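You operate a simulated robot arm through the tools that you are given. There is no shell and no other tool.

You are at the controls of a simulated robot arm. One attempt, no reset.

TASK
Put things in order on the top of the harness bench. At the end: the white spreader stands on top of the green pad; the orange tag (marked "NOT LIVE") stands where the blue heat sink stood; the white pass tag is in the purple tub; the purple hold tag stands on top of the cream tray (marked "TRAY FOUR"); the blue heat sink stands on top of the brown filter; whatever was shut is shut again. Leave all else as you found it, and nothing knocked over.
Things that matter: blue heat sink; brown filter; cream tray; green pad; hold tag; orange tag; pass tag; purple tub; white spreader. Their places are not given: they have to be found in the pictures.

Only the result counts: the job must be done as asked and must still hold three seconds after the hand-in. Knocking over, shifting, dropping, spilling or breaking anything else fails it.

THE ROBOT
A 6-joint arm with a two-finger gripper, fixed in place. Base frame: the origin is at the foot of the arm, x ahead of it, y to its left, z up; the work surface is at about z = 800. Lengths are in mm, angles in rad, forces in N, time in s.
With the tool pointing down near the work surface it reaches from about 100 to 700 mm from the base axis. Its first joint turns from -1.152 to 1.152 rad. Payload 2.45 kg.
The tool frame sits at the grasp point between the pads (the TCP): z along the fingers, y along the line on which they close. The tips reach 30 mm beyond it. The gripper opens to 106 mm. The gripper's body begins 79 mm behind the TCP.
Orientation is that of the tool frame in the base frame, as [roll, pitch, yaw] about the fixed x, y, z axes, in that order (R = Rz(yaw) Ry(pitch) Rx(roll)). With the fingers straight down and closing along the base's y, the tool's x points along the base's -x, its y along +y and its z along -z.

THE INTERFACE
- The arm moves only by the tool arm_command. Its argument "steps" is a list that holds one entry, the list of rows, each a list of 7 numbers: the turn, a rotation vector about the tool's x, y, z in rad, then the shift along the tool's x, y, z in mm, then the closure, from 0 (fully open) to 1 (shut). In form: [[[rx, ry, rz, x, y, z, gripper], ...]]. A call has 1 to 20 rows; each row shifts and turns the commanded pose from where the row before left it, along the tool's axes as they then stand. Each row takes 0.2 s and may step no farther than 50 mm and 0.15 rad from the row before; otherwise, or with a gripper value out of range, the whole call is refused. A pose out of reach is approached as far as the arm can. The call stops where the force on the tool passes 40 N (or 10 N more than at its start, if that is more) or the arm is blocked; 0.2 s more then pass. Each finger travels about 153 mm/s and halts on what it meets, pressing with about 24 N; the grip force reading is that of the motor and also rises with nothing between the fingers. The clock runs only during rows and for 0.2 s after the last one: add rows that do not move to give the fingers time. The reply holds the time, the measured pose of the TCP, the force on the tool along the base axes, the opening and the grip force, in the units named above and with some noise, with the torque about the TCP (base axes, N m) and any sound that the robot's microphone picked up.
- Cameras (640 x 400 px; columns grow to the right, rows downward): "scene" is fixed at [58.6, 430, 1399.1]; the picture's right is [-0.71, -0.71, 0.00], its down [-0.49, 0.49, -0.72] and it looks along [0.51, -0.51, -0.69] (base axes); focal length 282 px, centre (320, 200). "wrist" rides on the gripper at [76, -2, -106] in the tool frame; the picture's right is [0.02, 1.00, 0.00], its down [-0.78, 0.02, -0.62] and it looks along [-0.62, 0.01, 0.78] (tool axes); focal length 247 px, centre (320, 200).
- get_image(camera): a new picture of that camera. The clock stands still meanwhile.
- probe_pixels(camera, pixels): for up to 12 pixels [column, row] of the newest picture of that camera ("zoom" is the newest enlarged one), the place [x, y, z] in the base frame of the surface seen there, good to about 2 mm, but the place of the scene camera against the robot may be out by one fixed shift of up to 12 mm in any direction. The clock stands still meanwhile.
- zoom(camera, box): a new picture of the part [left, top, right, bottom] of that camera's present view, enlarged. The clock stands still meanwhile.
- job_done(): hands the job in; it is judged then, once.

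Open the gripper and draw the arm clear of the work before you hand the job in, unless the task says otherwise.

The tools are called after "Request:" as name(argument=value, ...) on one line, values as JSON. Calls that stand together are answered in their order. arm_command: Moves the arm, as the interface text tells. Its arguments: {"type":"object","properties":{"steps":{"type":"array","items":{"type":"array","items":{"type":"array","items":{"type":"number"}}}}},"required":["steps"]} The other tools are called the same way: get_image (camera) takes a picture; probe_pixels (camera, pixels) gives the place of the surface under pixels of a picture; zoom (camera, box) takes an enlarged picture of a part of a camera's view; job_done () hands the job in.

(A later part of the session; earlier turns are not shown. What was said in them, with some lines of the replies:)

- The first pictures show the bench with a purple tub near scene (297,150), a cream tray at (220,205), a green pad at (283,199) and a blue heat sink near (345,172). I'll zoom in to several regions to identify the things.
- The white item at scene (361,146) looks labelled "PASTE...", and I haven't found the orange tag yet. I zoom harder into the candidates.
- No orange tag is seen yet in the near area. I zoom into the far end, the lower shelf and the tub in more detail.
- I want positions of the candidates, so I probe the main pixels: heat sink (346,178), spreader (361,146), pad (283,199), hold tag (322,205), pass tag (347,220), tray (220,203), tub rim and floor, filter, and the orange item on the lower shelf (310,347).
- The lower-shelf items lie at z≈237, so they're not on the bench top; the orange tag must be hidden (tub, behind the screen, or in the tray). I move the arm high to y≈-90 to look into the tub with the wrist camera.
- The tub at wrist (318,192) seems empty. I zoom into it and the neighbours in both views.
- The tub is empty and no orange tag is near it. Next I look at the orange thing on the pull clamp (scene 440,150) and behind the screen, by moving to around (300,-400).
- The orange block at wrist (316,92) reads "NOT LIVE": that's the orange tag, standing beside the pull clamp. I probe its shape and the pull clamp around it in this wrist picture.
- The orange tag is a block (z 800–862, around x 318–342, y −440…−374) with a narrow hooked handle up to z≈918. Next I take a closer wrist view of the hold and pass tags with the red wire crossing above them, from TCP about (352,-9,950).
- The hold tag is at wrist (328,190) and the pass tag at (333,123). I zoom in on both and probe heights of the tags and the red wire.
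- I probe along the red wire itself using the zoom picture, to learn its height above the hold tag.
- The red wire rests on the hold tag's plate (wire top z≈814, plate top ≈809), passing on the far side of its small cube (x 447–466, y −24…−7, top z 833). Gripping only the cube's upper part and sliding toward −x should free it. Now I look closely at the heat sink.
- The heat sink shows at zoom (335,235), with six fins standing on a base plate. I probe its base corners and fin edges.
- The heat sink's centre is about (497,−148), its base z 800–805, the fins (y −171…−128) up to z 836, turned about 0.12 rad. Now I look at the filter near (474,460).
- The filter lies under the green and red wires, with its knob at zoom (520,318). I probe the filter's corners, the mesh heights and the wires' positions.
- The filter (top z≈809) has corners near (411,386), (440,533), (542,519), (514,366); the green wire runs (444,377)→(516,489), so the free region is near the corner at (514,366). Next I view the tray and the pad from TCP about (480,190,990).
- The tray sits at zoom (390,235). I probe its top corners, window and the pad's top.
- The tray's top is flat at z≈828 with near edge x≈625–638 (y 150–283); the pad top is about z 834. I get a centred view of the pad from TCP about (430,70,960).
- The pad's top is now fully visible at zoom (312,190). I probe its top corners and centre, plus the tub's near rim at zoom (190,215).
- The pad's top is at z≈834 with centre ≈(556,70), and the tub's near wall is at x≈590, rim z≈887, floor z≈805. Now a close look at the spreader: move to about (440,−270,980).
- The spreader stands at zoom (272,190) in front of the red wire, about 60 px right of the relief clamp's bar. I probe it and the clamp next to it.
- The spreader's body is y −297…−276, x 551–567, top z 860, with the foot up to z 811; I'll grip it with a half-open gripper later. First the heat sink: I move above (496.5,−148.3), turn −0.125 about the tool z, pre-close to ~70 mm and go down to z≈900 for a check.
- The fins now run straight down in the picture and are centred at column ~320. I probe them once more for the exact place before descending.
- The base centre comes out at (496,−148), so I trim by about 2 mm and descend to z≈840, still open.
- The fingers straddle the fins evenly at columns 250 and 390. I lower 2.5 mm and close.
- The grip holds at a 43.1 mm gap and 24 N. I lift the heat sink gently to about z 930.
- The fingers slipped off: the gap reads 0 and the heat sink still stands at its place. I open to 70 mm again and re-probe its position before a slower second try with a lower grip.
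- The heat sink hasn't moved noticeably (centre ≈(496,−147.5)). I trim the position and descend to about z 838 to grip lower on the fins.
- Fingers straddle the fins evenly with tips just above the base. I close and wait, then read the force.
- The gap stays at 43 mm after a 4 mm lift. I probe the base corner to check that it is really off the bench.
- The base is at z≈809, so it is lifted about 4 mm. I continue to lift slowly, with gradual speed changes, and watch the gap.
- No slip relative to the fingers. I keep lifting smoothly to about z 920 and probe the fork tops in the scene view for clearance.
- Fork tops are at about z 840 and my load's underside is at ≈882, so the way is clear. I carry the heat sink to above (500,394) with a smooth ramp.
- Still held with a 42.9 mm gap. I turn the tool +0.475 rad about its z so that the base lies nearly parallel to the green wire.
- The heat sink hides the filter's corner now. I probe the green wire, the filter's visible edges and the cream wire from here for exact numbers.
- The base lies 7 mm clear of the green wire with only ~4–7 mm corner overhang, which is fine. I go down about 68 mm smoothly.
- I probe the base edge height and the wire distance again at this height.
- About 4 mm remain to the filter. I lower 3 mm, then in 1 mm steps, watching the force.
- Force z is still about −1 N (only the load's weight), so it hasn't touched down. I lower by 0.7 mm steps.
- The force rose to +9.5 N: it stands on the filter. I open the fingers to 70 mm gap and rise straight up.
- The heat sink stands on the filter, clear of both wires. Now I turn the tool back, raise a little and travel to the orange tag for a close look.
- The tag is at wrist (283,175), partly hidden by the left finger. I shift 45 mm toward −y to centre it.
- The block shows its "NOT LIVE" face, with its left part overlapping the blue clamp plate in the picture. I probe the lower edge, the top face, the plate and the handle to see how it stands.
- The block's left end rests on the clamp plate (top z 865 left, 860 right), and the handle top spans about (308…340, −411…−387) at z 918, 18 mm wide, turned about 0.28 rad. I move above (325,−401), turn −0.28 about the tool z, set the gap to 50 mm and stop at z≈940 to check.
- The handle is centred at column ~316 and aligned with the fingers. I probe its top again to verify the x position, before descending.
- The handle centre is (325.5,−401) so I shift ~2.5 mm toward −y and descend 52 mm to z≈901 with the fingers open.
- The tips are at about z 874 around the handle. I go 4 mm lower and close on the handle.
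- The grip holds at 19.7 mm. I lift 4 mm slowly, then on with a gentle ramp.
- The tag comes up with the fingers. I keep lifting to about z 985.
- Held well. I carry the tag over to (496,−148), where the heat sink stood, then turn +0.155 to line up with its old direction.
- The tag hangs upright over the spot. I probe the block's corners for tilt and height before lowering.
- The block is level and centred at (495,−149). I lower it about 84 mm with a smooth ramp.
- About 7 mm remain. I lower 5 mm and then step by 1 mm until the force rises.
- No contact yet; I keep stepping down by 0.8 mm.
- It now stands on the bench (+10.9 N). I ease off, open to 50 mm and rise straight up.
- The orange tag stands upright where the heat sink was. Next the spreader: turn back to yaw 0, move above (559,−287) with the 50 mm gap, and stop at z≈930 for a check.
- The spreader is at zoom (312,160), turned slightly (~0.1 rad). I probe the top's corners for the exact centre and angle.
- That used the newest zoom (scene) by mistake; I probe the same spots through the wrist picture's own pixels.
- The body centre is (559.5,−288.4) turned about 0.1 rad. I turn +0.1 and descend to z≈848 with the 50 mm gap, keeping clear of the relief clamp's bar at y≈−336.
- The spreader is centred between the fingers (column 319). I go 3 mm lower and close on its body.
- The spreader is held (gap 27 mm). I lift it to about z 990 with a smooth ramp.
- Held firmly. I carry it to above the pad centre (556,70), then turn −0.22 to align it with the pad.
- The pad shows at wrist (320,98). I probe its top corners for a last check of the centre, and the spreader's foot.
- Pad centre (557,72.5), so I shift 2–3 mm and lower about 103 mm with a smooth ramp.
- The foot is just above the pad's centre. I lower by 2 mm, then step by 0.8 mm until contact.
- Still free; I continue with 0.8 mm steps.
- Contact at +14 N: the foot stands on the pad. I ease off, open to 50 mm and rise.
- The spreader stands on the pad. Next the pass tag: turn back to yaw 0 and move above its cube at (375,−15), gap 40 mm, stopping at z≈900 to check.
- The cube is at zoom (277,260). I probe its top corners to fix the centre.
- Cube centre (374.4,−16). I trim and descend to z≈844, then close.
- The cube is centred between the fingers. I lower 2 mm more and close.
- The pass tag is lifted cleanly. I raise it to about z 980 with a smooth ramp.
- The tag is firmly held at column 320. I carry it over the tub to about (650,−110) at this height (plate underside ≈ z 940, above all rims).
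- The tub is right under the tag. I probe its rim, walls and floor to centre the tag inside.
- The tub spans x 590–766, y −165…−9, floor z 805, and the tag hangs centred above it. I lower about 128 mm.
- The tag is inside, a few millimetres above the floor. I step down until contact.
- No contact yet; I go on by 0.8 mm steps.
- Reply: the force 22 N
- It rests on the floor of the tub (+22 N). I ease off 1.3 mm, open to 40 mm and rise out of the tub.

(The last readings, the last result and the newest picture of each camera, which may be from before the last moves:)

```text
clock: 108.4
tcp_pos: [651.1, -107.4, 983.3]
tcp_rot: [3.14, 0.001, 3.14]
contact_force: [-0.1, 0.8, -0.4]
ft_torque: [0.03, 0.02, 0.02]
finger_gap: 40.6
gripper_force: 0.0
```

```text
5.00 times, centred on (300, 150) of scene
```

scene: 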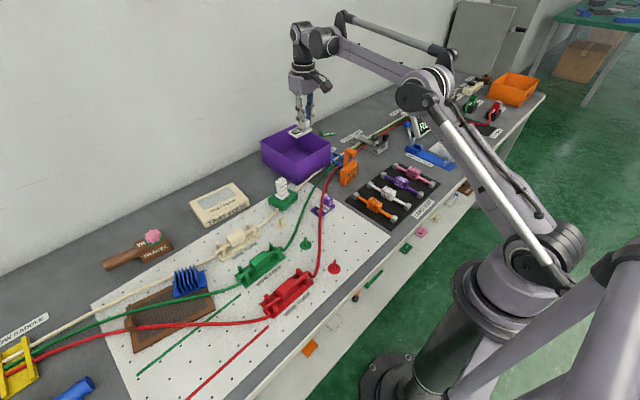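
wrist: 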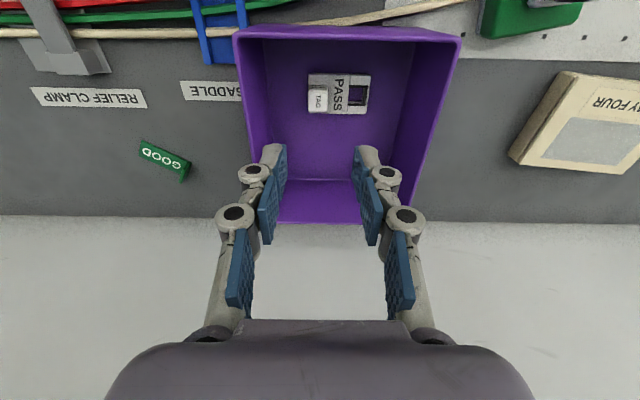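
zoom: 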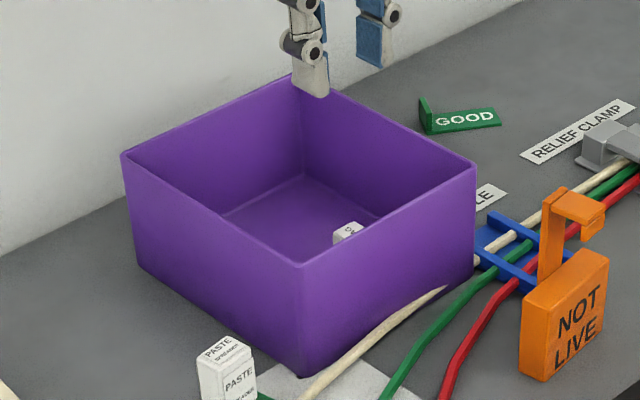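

The pass tag lies in the tub. Now the hold tag: I move above its cube at about (456,−16) and stop at z≈900 to check.

Request:
arm_command(steps=[[[0, 0, 0, 39, 18.3, 0, 0.62], [0, 0, 0, 39, 18.3, 0, 0.62], [0, 0, 0, 39, 18.3, 0, 0.62], [0, 0, 0, 39, 18.3, 0, 0.62], [0, 0, 0, 39, 18.3, 0, 0.62], [0, 0, 0, 0, 0, 40, 0.62], [0, 0, 0, 0, 0, 40, 0.62], [0, 0, 0, 0, 0, 0, 0.62], [0, 0, 0, 0, 0, 0, 0.62]]])

Request:
get_image(camera="wrist")

Request:
zoom(camera="wrist", box=[260, 60, 400, 180])

```text
clock: 110.4
tcp_pos: [454.7, -18.3, 902.2]
tcp_rot: [3.14, 0.0, -3.141]
contact_force: [-1.1, -0.1, -0.4]
ft_torque: [0.02, 0.0, 0.01]
finger_gap: 40.1
gripper_force: 0.1
```

```text
taken
```

wrist: 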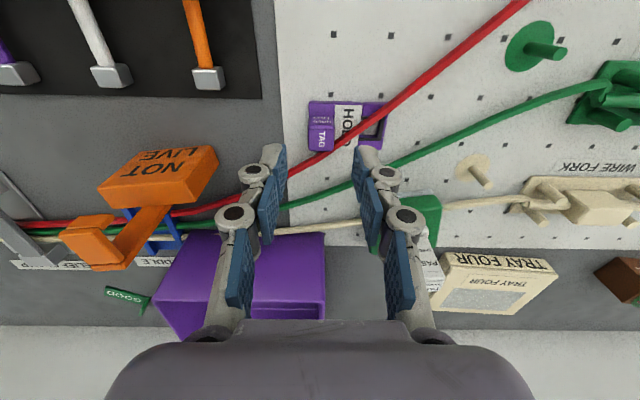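

```text
3.33 times, centred on (330, 120) of wrist
```

zoom: 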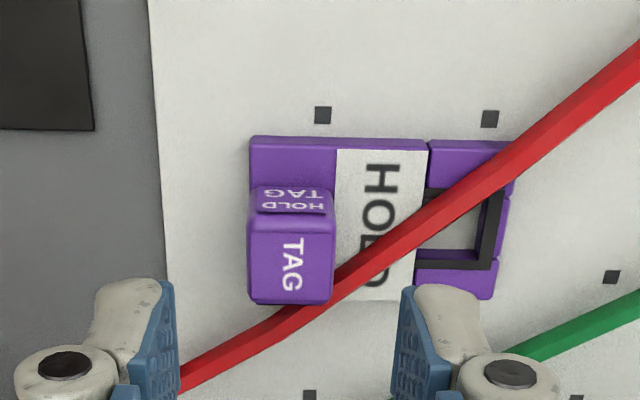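

The red wire passes just beyond the cube's far-right corner at zoom (335,280). I probe the cube's top corners and the wire near it.

Request:
probe_pixels(camera="zoom", pixels=[[252, 230], [330, 230], [328, 296], [254, 296], [290, 262], [345, 278], [310, 310], [270, 335], [380, 250], [430, 215], [258, 145], [500, 150]])

```text
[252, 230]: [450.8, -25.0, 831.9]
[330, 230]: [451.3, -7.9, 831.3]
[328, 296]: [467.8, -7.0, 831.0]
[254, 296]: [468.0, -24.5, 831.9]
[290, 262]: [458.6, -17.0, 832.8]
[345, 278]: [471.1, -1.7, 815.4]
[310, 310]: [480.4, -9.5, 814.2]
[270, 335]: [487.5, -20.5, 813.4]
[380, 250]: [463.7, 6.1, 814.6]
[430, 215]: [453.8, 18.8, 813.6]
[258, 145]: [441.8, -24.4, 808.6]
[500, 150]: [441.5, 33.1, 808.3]
```

The cube is x 450–468, y −25.5…−6.5, top 832; the wire's top is z≈815 beside it. I descend to TCP z≈850 (tips ≈820, above the wire), shifted slightly to the robot side, and look before closing.

Request:
arm_command(steps=[[[0, 0, 0, 0, 1.8, 18, 0.66], [0, 0, 0, 0, 0, 18, 0.66], [0, 0, 0, 0, 0, 10, 0.66], [0, 0, 0, 0, 0, 5, 0.66], [0, 0, 0, 0, 0, 0, 0.66]]])

Request:
get_image(camera="wrist")

Request:
zoom(camera="wrist", box=[250, 90, 410, 220])

Request:
zoom(camera="scene", box=[290, 170, 370, 240])

```text
clock: 111.6
tcp_pos: [455.5, -16.2, 851.4]
tcp_rot: [3.14, -0.001, 3.141]
contact_force: [0.2, 0.3, 0.1]
ft_torque: [-0.01, 0.03, 0.03]
finger_gap: 35.8
gripper_force: 0.1
```

```text
taken
```

wrist: 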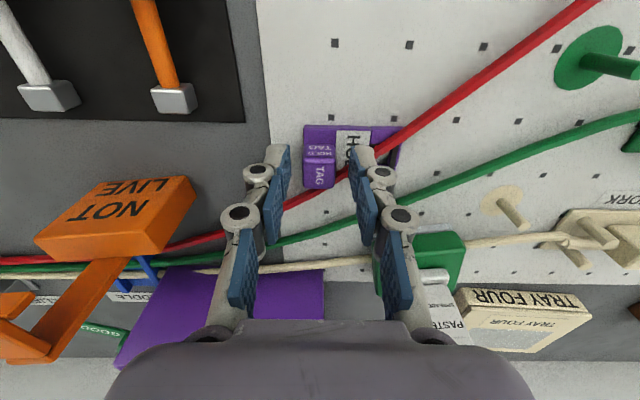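

```text
3.08 times, centred on (330, 155) of wrist
```

zoom: 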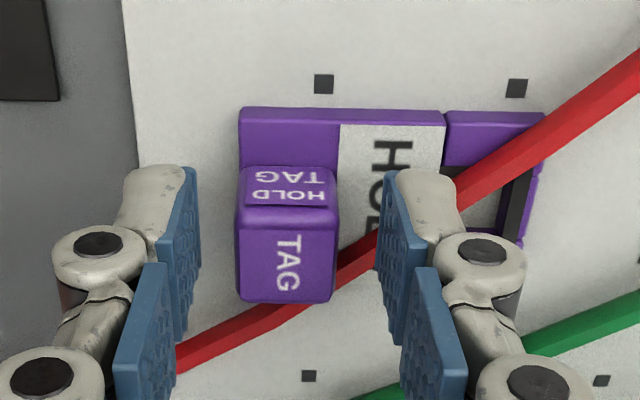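

```text
5.71 times, centred on (330, 205) of scene
```

zoom: 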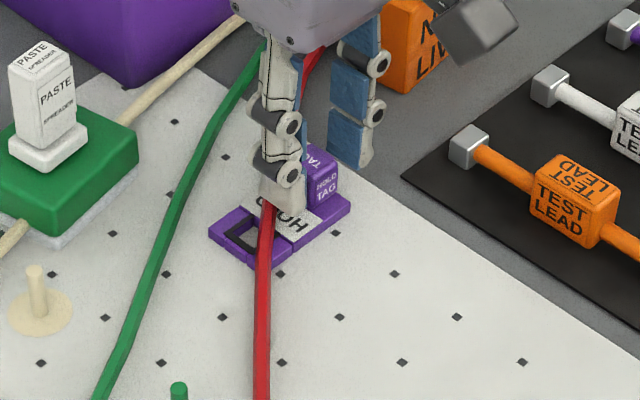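

The fingers straddle the cube without touching the wire. I lower 1 mm and close on the cube's upper part.

Request:
arm_command(steps=[[[0, 0, 0, 0, 0, 1, 0.66], [0, 0, 0, 0, 0, 0, 0.76], [0, 0, 0, 0, 0, 0, 1], [0, 0, 0, 0, 0, 0, 1], [0, 0, 0, 0, 0, 0, 1]]])

Request:
zoom(camera="wrist", box=[250, 90, 410, 220])

```text
clock: 112.8
tcp_pos: [455.8, -15.6, 850.4]
tcp_rot: [3.139, 0.0, -3.141]
contact_force: [1.0, 0.2, 0.5]
ft_torque: [0.0, -0.02, -0.03]
finger_gap: 19.3
gripper_force: 23.7
```

```text
3.08 times, centred on (330, 155) of wrist
```

zoom: 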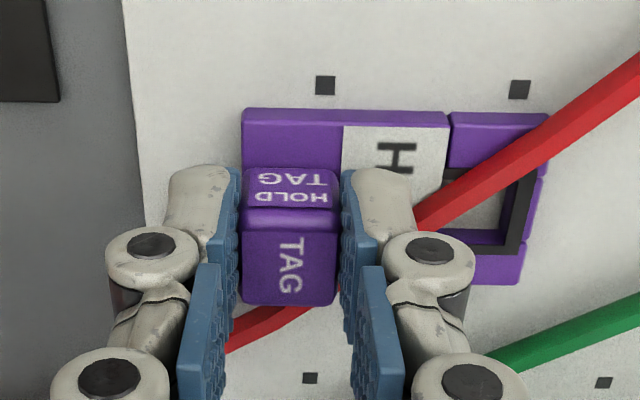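

The cube is gripped (19.3 mm). I slide it 10 mm toward the robot first and check how the wire behaves.

Request:
arm_command(steps=[[[0, 0, 0, 2, 0, 0, 1], [0, 0, 0, 4, 0, 0, 1], [0, 0, 0, 4, 0, 0, 1], [0, 0, 0, 0, 0, 0, 1]]])

Request:
get_image(camera="wrist")

Request:
zoom(camera="scene", box=[290, 170, 370, 240])

```text
clock: 113.8
tcp_pos: [445.3, -15.8, 849.0]
tcp_rot: [3.141, 0.0, 3.14]
contact_force: [-1.0, 0.5, -0.1]
ft_torque: [-0.01, -0.02, 0.0]
finger_gap: 19.1
gripper_force: 24.5
```

```text
taken
```

wrist: 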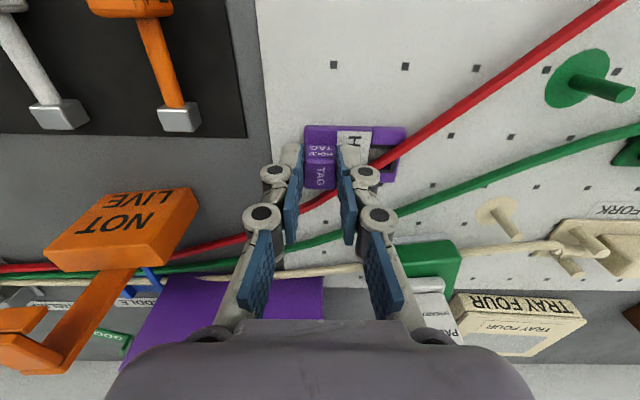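

```text
5.71 times, centred on (330, 205) of scene
```

zoom: 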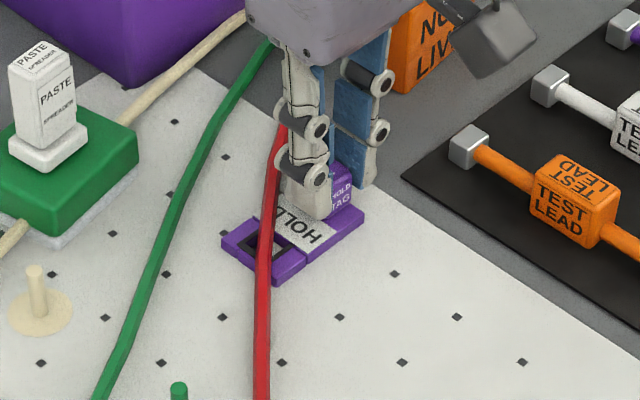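

The tag slides freely and the wire stays put. I continue the slide by 50 mm.

Request:
arm_command(steps=[[[0, 0, 0, 4, 0, 0, 1], [0, 0, 0, 6, 0, 0, 1], [0, 0, 0, 8, 0, 0, 1], [0, 0, 0, 8, 0, 0, 1], [0, 0, 0, 8, 0, 0, 1], [0, 0, 0, 8, 0, 0, 1], [0, 0, 0, 5, 0, 0, 1], [0, 0, 0, 3, 0, 0, 1], [0, 0, 0, 0, 0, 0, 1]]])

Request:
get_image(camera="wrist")

Request:
zoom(camera="scene", box=[290, 170, 370, 240])

```text
clock: 115.8
tcp_pos: [395.7, -17.3, 849.1]
tcp_rot: [3.141, -0.002, 3.141]
contact_force: [0.4, -0.3, -0.7]
ft_torque: [-0.01, 0.04, 0.0]
finger_gap: 19.4
gripper_force: 23.6
```

```text
taken
```

wrist: 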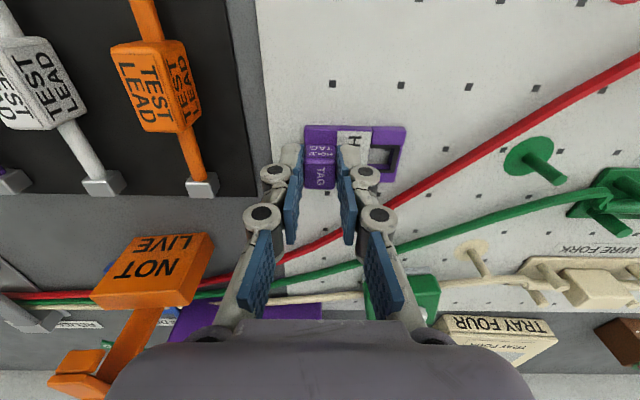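

```text
5.71 times, centred on (330, 205) of scene
```

zoom: 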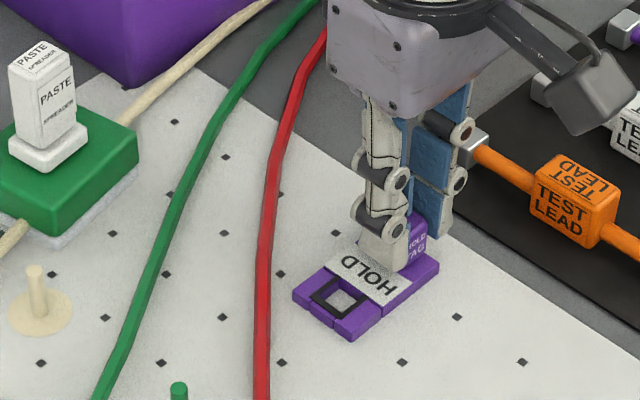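

The tag is clear of the wire. I open, shift 4 mm to centre on the cube, lower 5.5 mm for a fuller grip, and close again.

Request:
arm_command(steps=[[[0, 0, 0, 0, 0, 0, 0.75], [0, 0, 0, 0, 0, 0, 0.66], [0, 0, 0, 0, 0, 0, 0.66], [0, 0, 0, -3.5, 0, 2.5, 0.66], [0, 0, 0, 0, 0, 3, 0.66], [0, 0, 0, 0, 0, 0, 0.66], [0, 0, 0, 0, 0, 0, 0.76], [0, 0, 0, 0, 0, 0, 1], [0, 0, 0, 0, 0, 0, 1], [0, 0, 0, 0, 0, 0, 1]]])

Request:
zoom(camera="wrist", box=[250, 90, 410, 220])

```text
clock: 118.0
tcp_pos: [398.5, -16.7, 846.1]
tcp_rot: [3.14, 0.0, -3.141]
contact_force: [-0.1, 0.0, -0.4]
ft_torque: [0.0, -0.02, 0.01]
finger_gap: 19.0
gripper_force: 24.0
```

```text
3.08 times, centred on (330, 155) of wrist
```

zoom: 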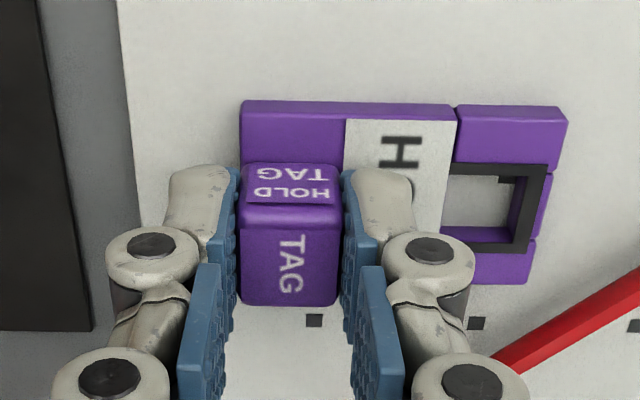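

Gripped again at 19 mm with more overlap. I lift slowly to about z 980.

Request:
arm_command(steps=[[[0, 0, 0, 0, 0, -1.5, 1], [0, 0, 0, 0, 0, -2.5, 1], [0, 0, 0, 0, 0, -4, 1], [0, 0, 0, 0, 0, -7, 1], [0, 0, 0, 0, 0, -12, 1], [0, 0, 0, 0, 0, -16, 1], [0, 0, 0, 0, 0, -18, 1], [0, 0, 0, 0, 0, -18, 1], [0, 0, 0, 0, 0, -18, 1], [0, 0, 0, 0, 0, -16, 1], [0, 0, 0, 0, 0, -12, 1], [0, 0, 0, 0, 0, -7, 1], [0, 0, 0, 0, 0, -3, 1], [0, 0, 0, 0, 0, 0, 1]]])

Request:
get_image(camera="wrist")

Request:
get_image(camera="scene")

```text
clock: 121.0
tcp_pos: [397.3, -16.2, 980.1]
tcp_rot: [3.141, 0.001, 3.14]
contact_force: [-0.1, 0.3, -0.5]
ft_torque: [0.02, 0.0, -0.02]
finger_gap: 19.1
gripper_force: 24.6
```

```text
taken
```

wrist: 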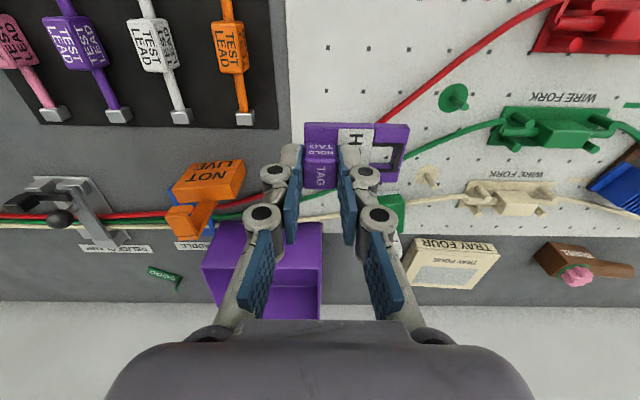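

```text
taken
```

scene: 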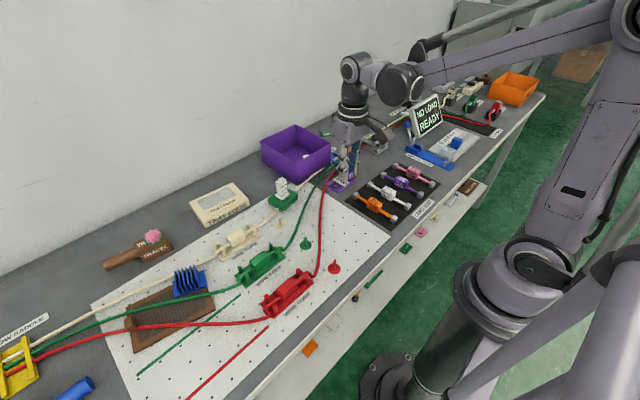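

The hold tag is in the gripper, level. I carry it over to about (660,185), above the near part of the tray, and turn +0.09 to match the tray.

Request:
arm_command(steps=[[[0, 0, 0, -3.97, 3.04, 0, 1], [0, 0, 0, -9.52, 7.29, 0, 1], [0, 0, 0, -15.87, 12.16, 0, 1], [0, 0, 0, -22.22, 17.02, 0, 1], [0, 0, 0, -26.98, 20.67, 0, 1], [0, 0, 0, -26.98, 20.67, 0, 1], [0, 0, 0, -26.98, 20.67, 0, 1], [0, 0, 0, -26.98, 20.67, 0, 1], [0, 0, 0, -26.98, 20.67, 0, 1], [0, 0, 0, -26.98, 20.67, 0, 1], [0, 0, 0, -22.22, 17.02, 0, 1], [0, 0, 0, -15.87, 12.16, 0, 1], [0, 0, 0, -11.11, 8.51, 0, 1], [0, 0, 0.05, 0, 0, 0, 1], [0, 0, 0.04, 0, 0, 0, 1], [0, 0, 0, 0, 0, 0, 1]]])

Request:
get_image(camera="wrist")

Request:
zoom(camera="scene", box=[160, 130, 300, 240])

```text
clock: 124.4
tcp_pos: [652.5, 178.8, 979.0]
tcp_rot: [3.14, 0.001, 3.053]
contact_force: [0.7, -1.0, -0.7]
ft_torque: [0.03, 0.02, 0.01]
finger_gap: 19.2
gripper_force: 24.1
out of reach, approached as far as the arm can: row 13
```

```text
taken
```

wrist: 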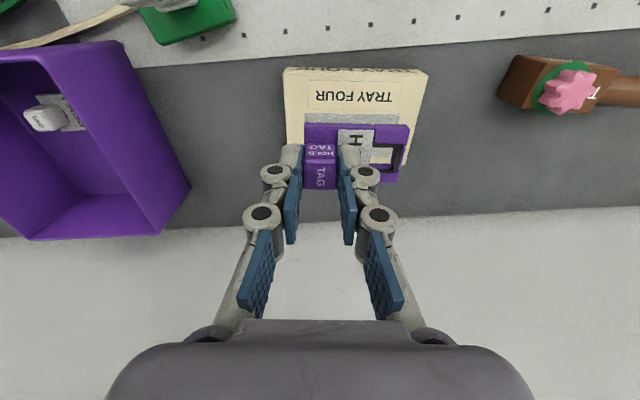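

```text
3.64 times, centred on (230, 185) of scene
```

zoom: 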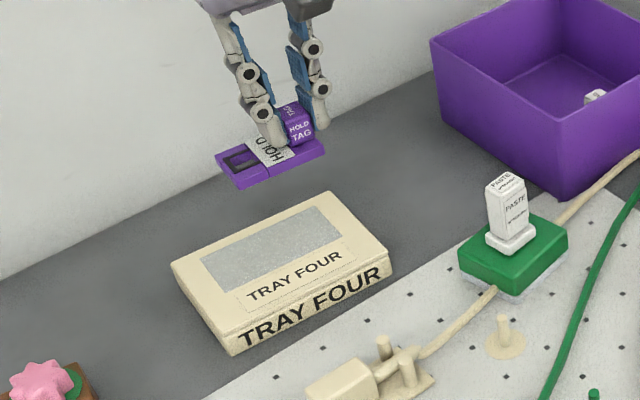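

The arm stopped at its reach limit at (652.5,178.8); the plate is still fully above the tray. I lower 90 mm, where the reach is larger, and look again.

Request:
arm_command(steps=[[[0, 0, 0, 0, 0, 3, 1], [0, 0, 0, 0, 0, 8, 1], [0, 0, 0, 0, 0, 14, 1], [0, 0, 0, 0, 0, 16, 1], [0, 0, 0, 0, 0, 16, 1], [0, 0, 0, 0, 0, 14, 1], [0, 0, 0, 0, 0, 10, 1], [0, 0, 0, 0, 0, 6, 1], [0, 0, 0, 0, 0, 3, 1], [0, 0, 0, 0, 0, 0, 1]]])

Request:
get_image(camera="wrist")

Request:
zoom(camera="scene", box=[160, 150, 300, 260])

```text
clock: 126.6
tcp_pos: [651.1, 179.2, 888.0]
tcp_rot: [3.14, -0.002, 3.054]
contact_force: [0.2, -0.3, 0.0]
ft_torque: [0.02, -0.01, 0.0]
finger_gap: 19.2
gripper_force: 24.2
```

```text
taken
```

wrist: 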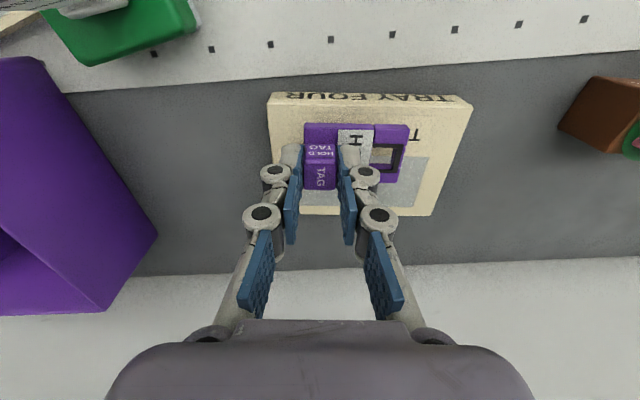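

```text
3.64 times, centred on (230, 205) of scene
```

zoom: 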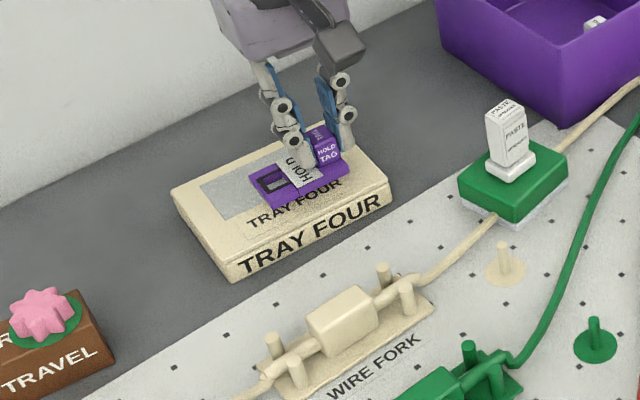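

The tag is aligned over the tray. I shift it about 7 mm outward and 6 mm to +y for a more central place, then probe the plate's edge height.

Request:
arm_command(steps=[[[0, 0, 0, -2, 2, 0, 1], [0, 0, 0, -3, 3, 0, 1], [0, 0, 0, -1.4, 1.6, 0, 1], [0, 0, 0, 0, 0, 0, 1]]])

Request:
get_image(camera="wrist")

Request:
probe_pixels(camera="wrist", pixels=[[308, 128], [405, 129], [398, 178], [350, 130], [280, 105], [460, 110], [425, 205], [355, 110]])

```text
clock: 127.6
tcp_pos: [659.1, 186.3, 889.5]
tcp_rot: [3.139, -0.001, 3.052]
contact_force: [0.4, -0.1, -0.3]
ft_torque: [-0.01, 0.02, -0.01]
finger_gap: 19.0
gripper_force: 23.8
```

```text
taken
```

wrist: 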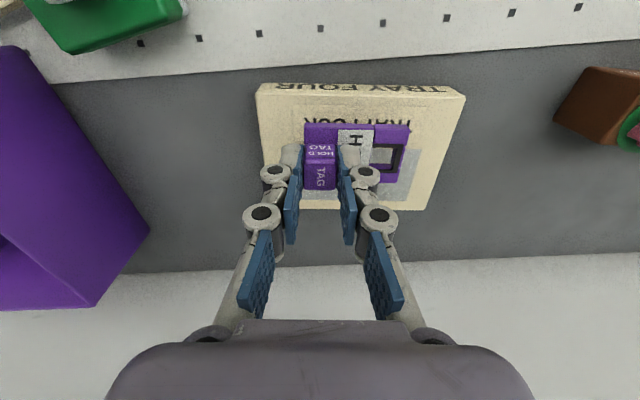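

```text
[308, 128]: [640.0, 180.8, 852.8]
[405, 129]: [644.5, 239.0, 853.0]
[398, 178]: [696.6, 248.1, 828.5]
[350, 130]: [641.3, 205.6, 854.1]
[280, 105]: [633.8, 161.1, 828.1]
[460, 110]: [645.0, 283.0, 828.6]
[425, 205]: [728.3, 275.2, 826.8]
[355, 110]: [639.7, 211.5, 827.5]
```

The plate's underside is ~18 mm above the tray and lies well inside its edges. I lower 15 mm, then step to contact.

Request:
arm_command(steps=[[[0, 0, 0, 0, 0, 3, 1], [0, 0, 0, 0, 0, 5, 1], [0, 0, 0, 0, 0, 4, 1], [0, 0, 0, 0, 0, 2, 1], [0, 0, 0, 0, 0, 1, 1], [0, 0, 0, 0, 0, 0, 1]]])

Request:
arm_command(steps=[[[0, 0, 0, 0, 0, 0.8, 1], [0, 0, 0, 0, 0, 0, 1]]])

Request:
arm_command(steps=[[[0, 0, 0, 0, 0, 0.8, 1], [0, 0, 0, 0, 0, 0, 1]]])

```text
clock: 129.0
tcp_pos: [660.0, 184.9, 874.3]
tcp_rot: [3.14, 0.001, 3.054]
contact_force: [-0.2, -0.4, 0.0]
ft_torque: [0.0, -0.03, -0.02]
finger_gap: 19.2
gripper_force: 24.4
```

```text
clock: 129.6
tcp_pos: [658.2, 185.7, 873.8]
tcp_rot: [3.141, 0.001, 3.054]
contact_force: [0.6, -0.2, -0.2]
ft_torque: [-0.02, -0.01, 0.02]
finger_gap: 19.0
gripper_force: 23.9
```

```text
clock: 130.2
tcp_pos: [658.3, 185.4, 872.7]
tcp_rot: [3.14, -0.001, 3.053]
contact_force: [0.0, -1.2, 1.7]
ft_torque: [-0.03, -0.05, -0.02]
finger_gap: 19.4
gripper_force: 24.1
```

A first light touch (+1.7 N). One more 0.6 mm step to be sure it sits.

Request:
arm_command(steps=[[[0, 0, 0, 0, 0, 0.6, 1], [0, 0, 0, 0, 0, 0, 1]]])

Request:
zoom(camera="scene", box=[160, 150, 300, 260])

```text
clock: 130.8
tcp_pos: [658.2, 185.7, 871.7]
tcp_rot: [3.141, 0.002, 3.053]
contact_force: [0.6, -1.5, 11.9]
ft_torque: [0.08, -0.04, -0.05]
finger_gap: 19.3
gripper_force: 24.3
```

```text
3.64 times, centred on (230, 205) of scene
```

zoom: 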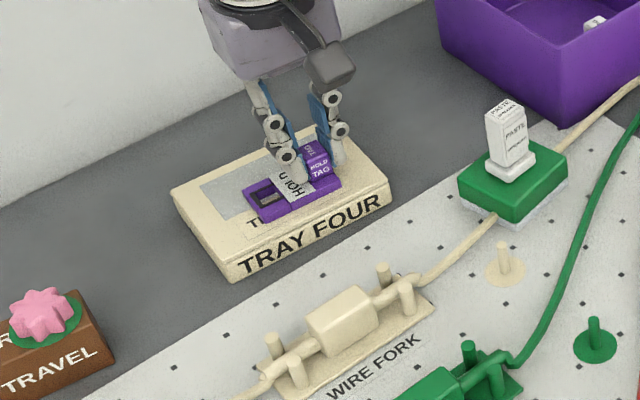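

The hold tag sits on the tray (+11.9 N). I ease off, open to 40 mm and rise straight up.

Request:
arm_command(steps=[[[0, 0, 0, 0, 0, -0.7, 1], [0, 0, 0, 0, 0, 0, 0.75], [0, 0, 0, 0, 0, 0, 0.65], [0, 0, 0, 0, 0, 0, 0.62], [0, 0, 0, 0, 0, 0, 0.62], [0, 0, 0, 0, 0, -15, 0.62], [0, 0, 0, 0, 0, -30, 0.62], [0, 0, 0, 0, 0, -35, 0.62], [0, 0, 0, 0, 0, 0, 0.62]]])

Request:
get_image(camera="wrist")

Request:
zoom(camera="scene", box=[160, 150, 300, 260])

```text
clock: 132.8
tcp_pos: [658.2, 186.5, 952.9]
tcp_rot: [3.139, 0.003, 3.053]
contact_force: [0.2, -0.3, -0.2]
ft_torque: [0.03, -0.03, 0.0]
finger_gap: 40.4
gripper_force: 0.1
```

```text
taken
```

wrist: 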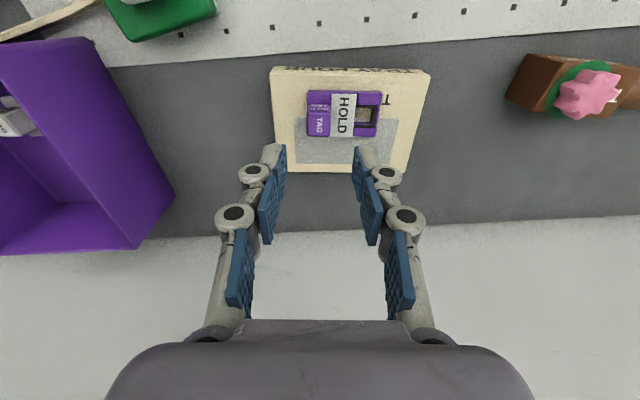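

```text
3.64 times, centred on (230, 205) of scene
```

zoom: 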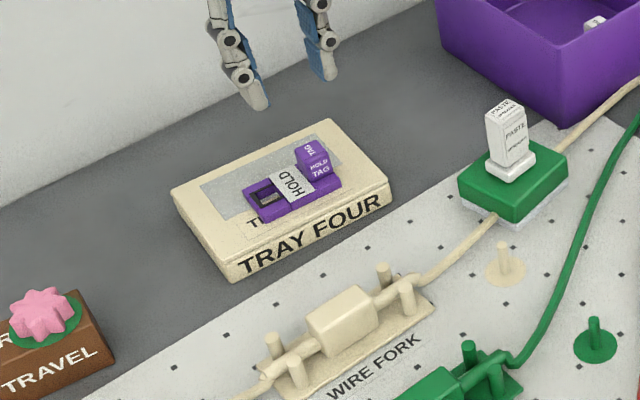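

All five items are placed. I turn back and withdraw the arm to its start place up high, opening the gripper fully, and take final pictures.

Request:
arm_command(steps=[[[0, 0, -0.09, 0, 0, -30, 0.62], [0, 0, 0, 37.5, -12.7, -20, 0.62], [0, 0, 0, 37.5, -12.7, -20, 0.62], [0, 0, 0, 37.5, -12.7, -20, 0.4], [0, 0, 0, 37.5, -12.7, -20, 0.2], [0, 0, 0, 37.5, -12.7, -20, 0], [0, 0, 0, 37.5, -12.7, -20, 0], [0, 0, 0, 37.5, -12.7, -20, 0], [0, 0, 0, 37.5, -12.7, -10, 0], [0, 0, 0, 0, 0, 0, 0], [0, 0, 0, 0, 0, 0, 0]]])

Request:
get_image(camera="scene")

Request:
get_image(camera="wrist")

Request:
zoom(camera="scene", box=[80, 180, 320, 330])

Request:
zoom(camera="scene", box=[240, 60, 480, 230])

```text
clock: 135.2
tcp_pos: [352.8, 82.9, 1128.5]
tcp_rot: [3.14, 0.001, 3.141]
contact_force: [0.2, 0.4, -0.3]
ft_torque: [-0.01, 0.01, 0.02]
finger_gap: 106.1
gripper_force: 0.1
out of reach, approached as far as the arm can: row 1
```

```text
taken
```

scene: 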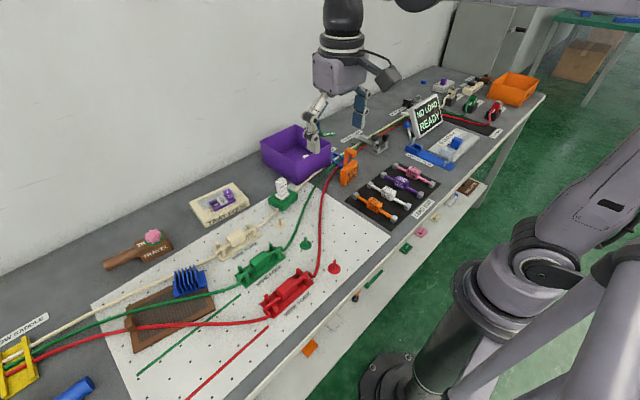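

```text
taken
```

wrist: 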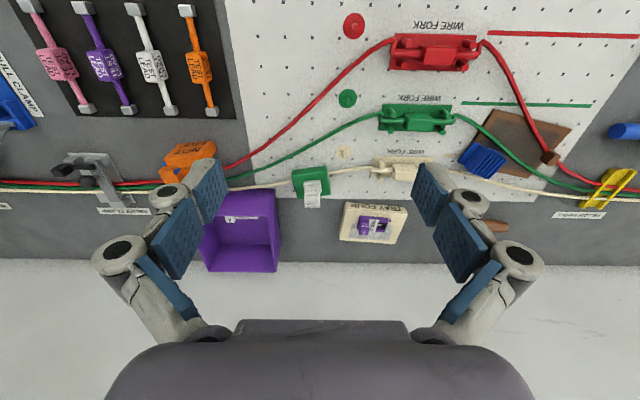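

```text
2.67 times, centred on (200, 255) of scene
```

zoom: 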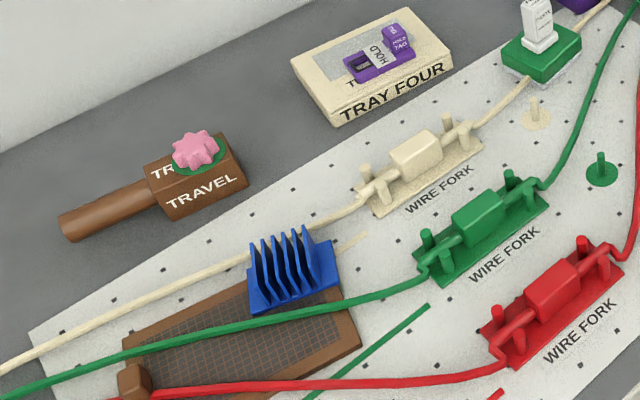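

```text
2.35 times, centred on (360, 145) of scene
```

zoom: 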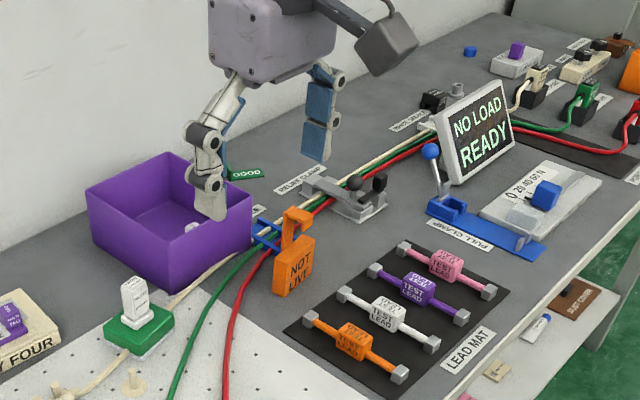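

All five items stand as asked, and the wires, clamp and other things look unchanged. As a last check I probe the heat sink's level and the orange tag's place.

Request:
zoom(camera="wrist", box=[440, 90, 580, 200])

Request:
probe_pixels(camera="zoom", pixels=[[110, 280], [160, 170], [290, 270], [250, 215], [150, 250], [240, 270], [180, 240], [210, 255]])

Request:
probe_pixels(camera="wrist", pixels=[[312, 190], [370, 222], [195, 152], [240, 218]])

```text
3.64 times, centred on (510, 145) of wrist
```

zoom: 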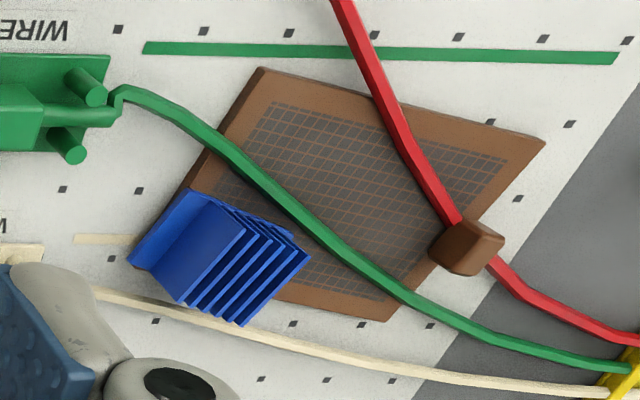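

```text
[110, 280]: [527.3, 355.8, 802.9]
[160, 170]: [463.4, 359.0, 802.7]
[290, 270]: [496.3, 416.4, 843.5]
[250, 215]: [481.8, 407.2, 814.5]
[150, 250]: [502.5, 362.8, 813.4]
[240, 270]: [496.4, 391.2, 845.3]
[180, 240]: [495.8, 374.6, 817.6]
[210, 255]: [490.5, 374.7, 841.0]
```

```text
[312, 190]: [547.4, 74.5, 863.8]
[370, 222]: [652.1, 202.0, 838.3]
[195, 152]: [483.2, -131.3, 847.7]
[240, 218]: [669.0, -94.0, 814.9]
```

The heat sink's base is level (z 813–814.5) on the filter, clear of the wires, and the spreader, hold tag, orange tag and pass tag are at their goals. The gripper is open and clear of the work, so I hand the job in.

Request:
job_done()

```text
The job is handed in.
```

The job is handed in. All five items were at their goals in the last pictures and readings:

- **Blue heat sink:** it stands level on the brown filter, at the corner clear of the green and red wires. Its base overhangs the filter's edge by a few millimetres, but its centre is well inside. My first lift slipped off it while it was still on the bench. The second, slower lift held.
- **Orange "NOT LIVE" tag:** it stands upright where the heat sink was, centred within about 2 mm.
- **White spreader:** it stands in the middle of the green pad.
- **White pass tag:** it lies flat on the floor of the purple tub.
- **Purple hold tag:** it stands on the near part of the cream tray. It was under the red wire, so I slid it out towards the robot before lifting, and the wire did not shift.

I never opened anything that was shut. In the final pictures everything else looked as I found it and nothing was knocked over. The gripper is open and the arm is back near its starting position.
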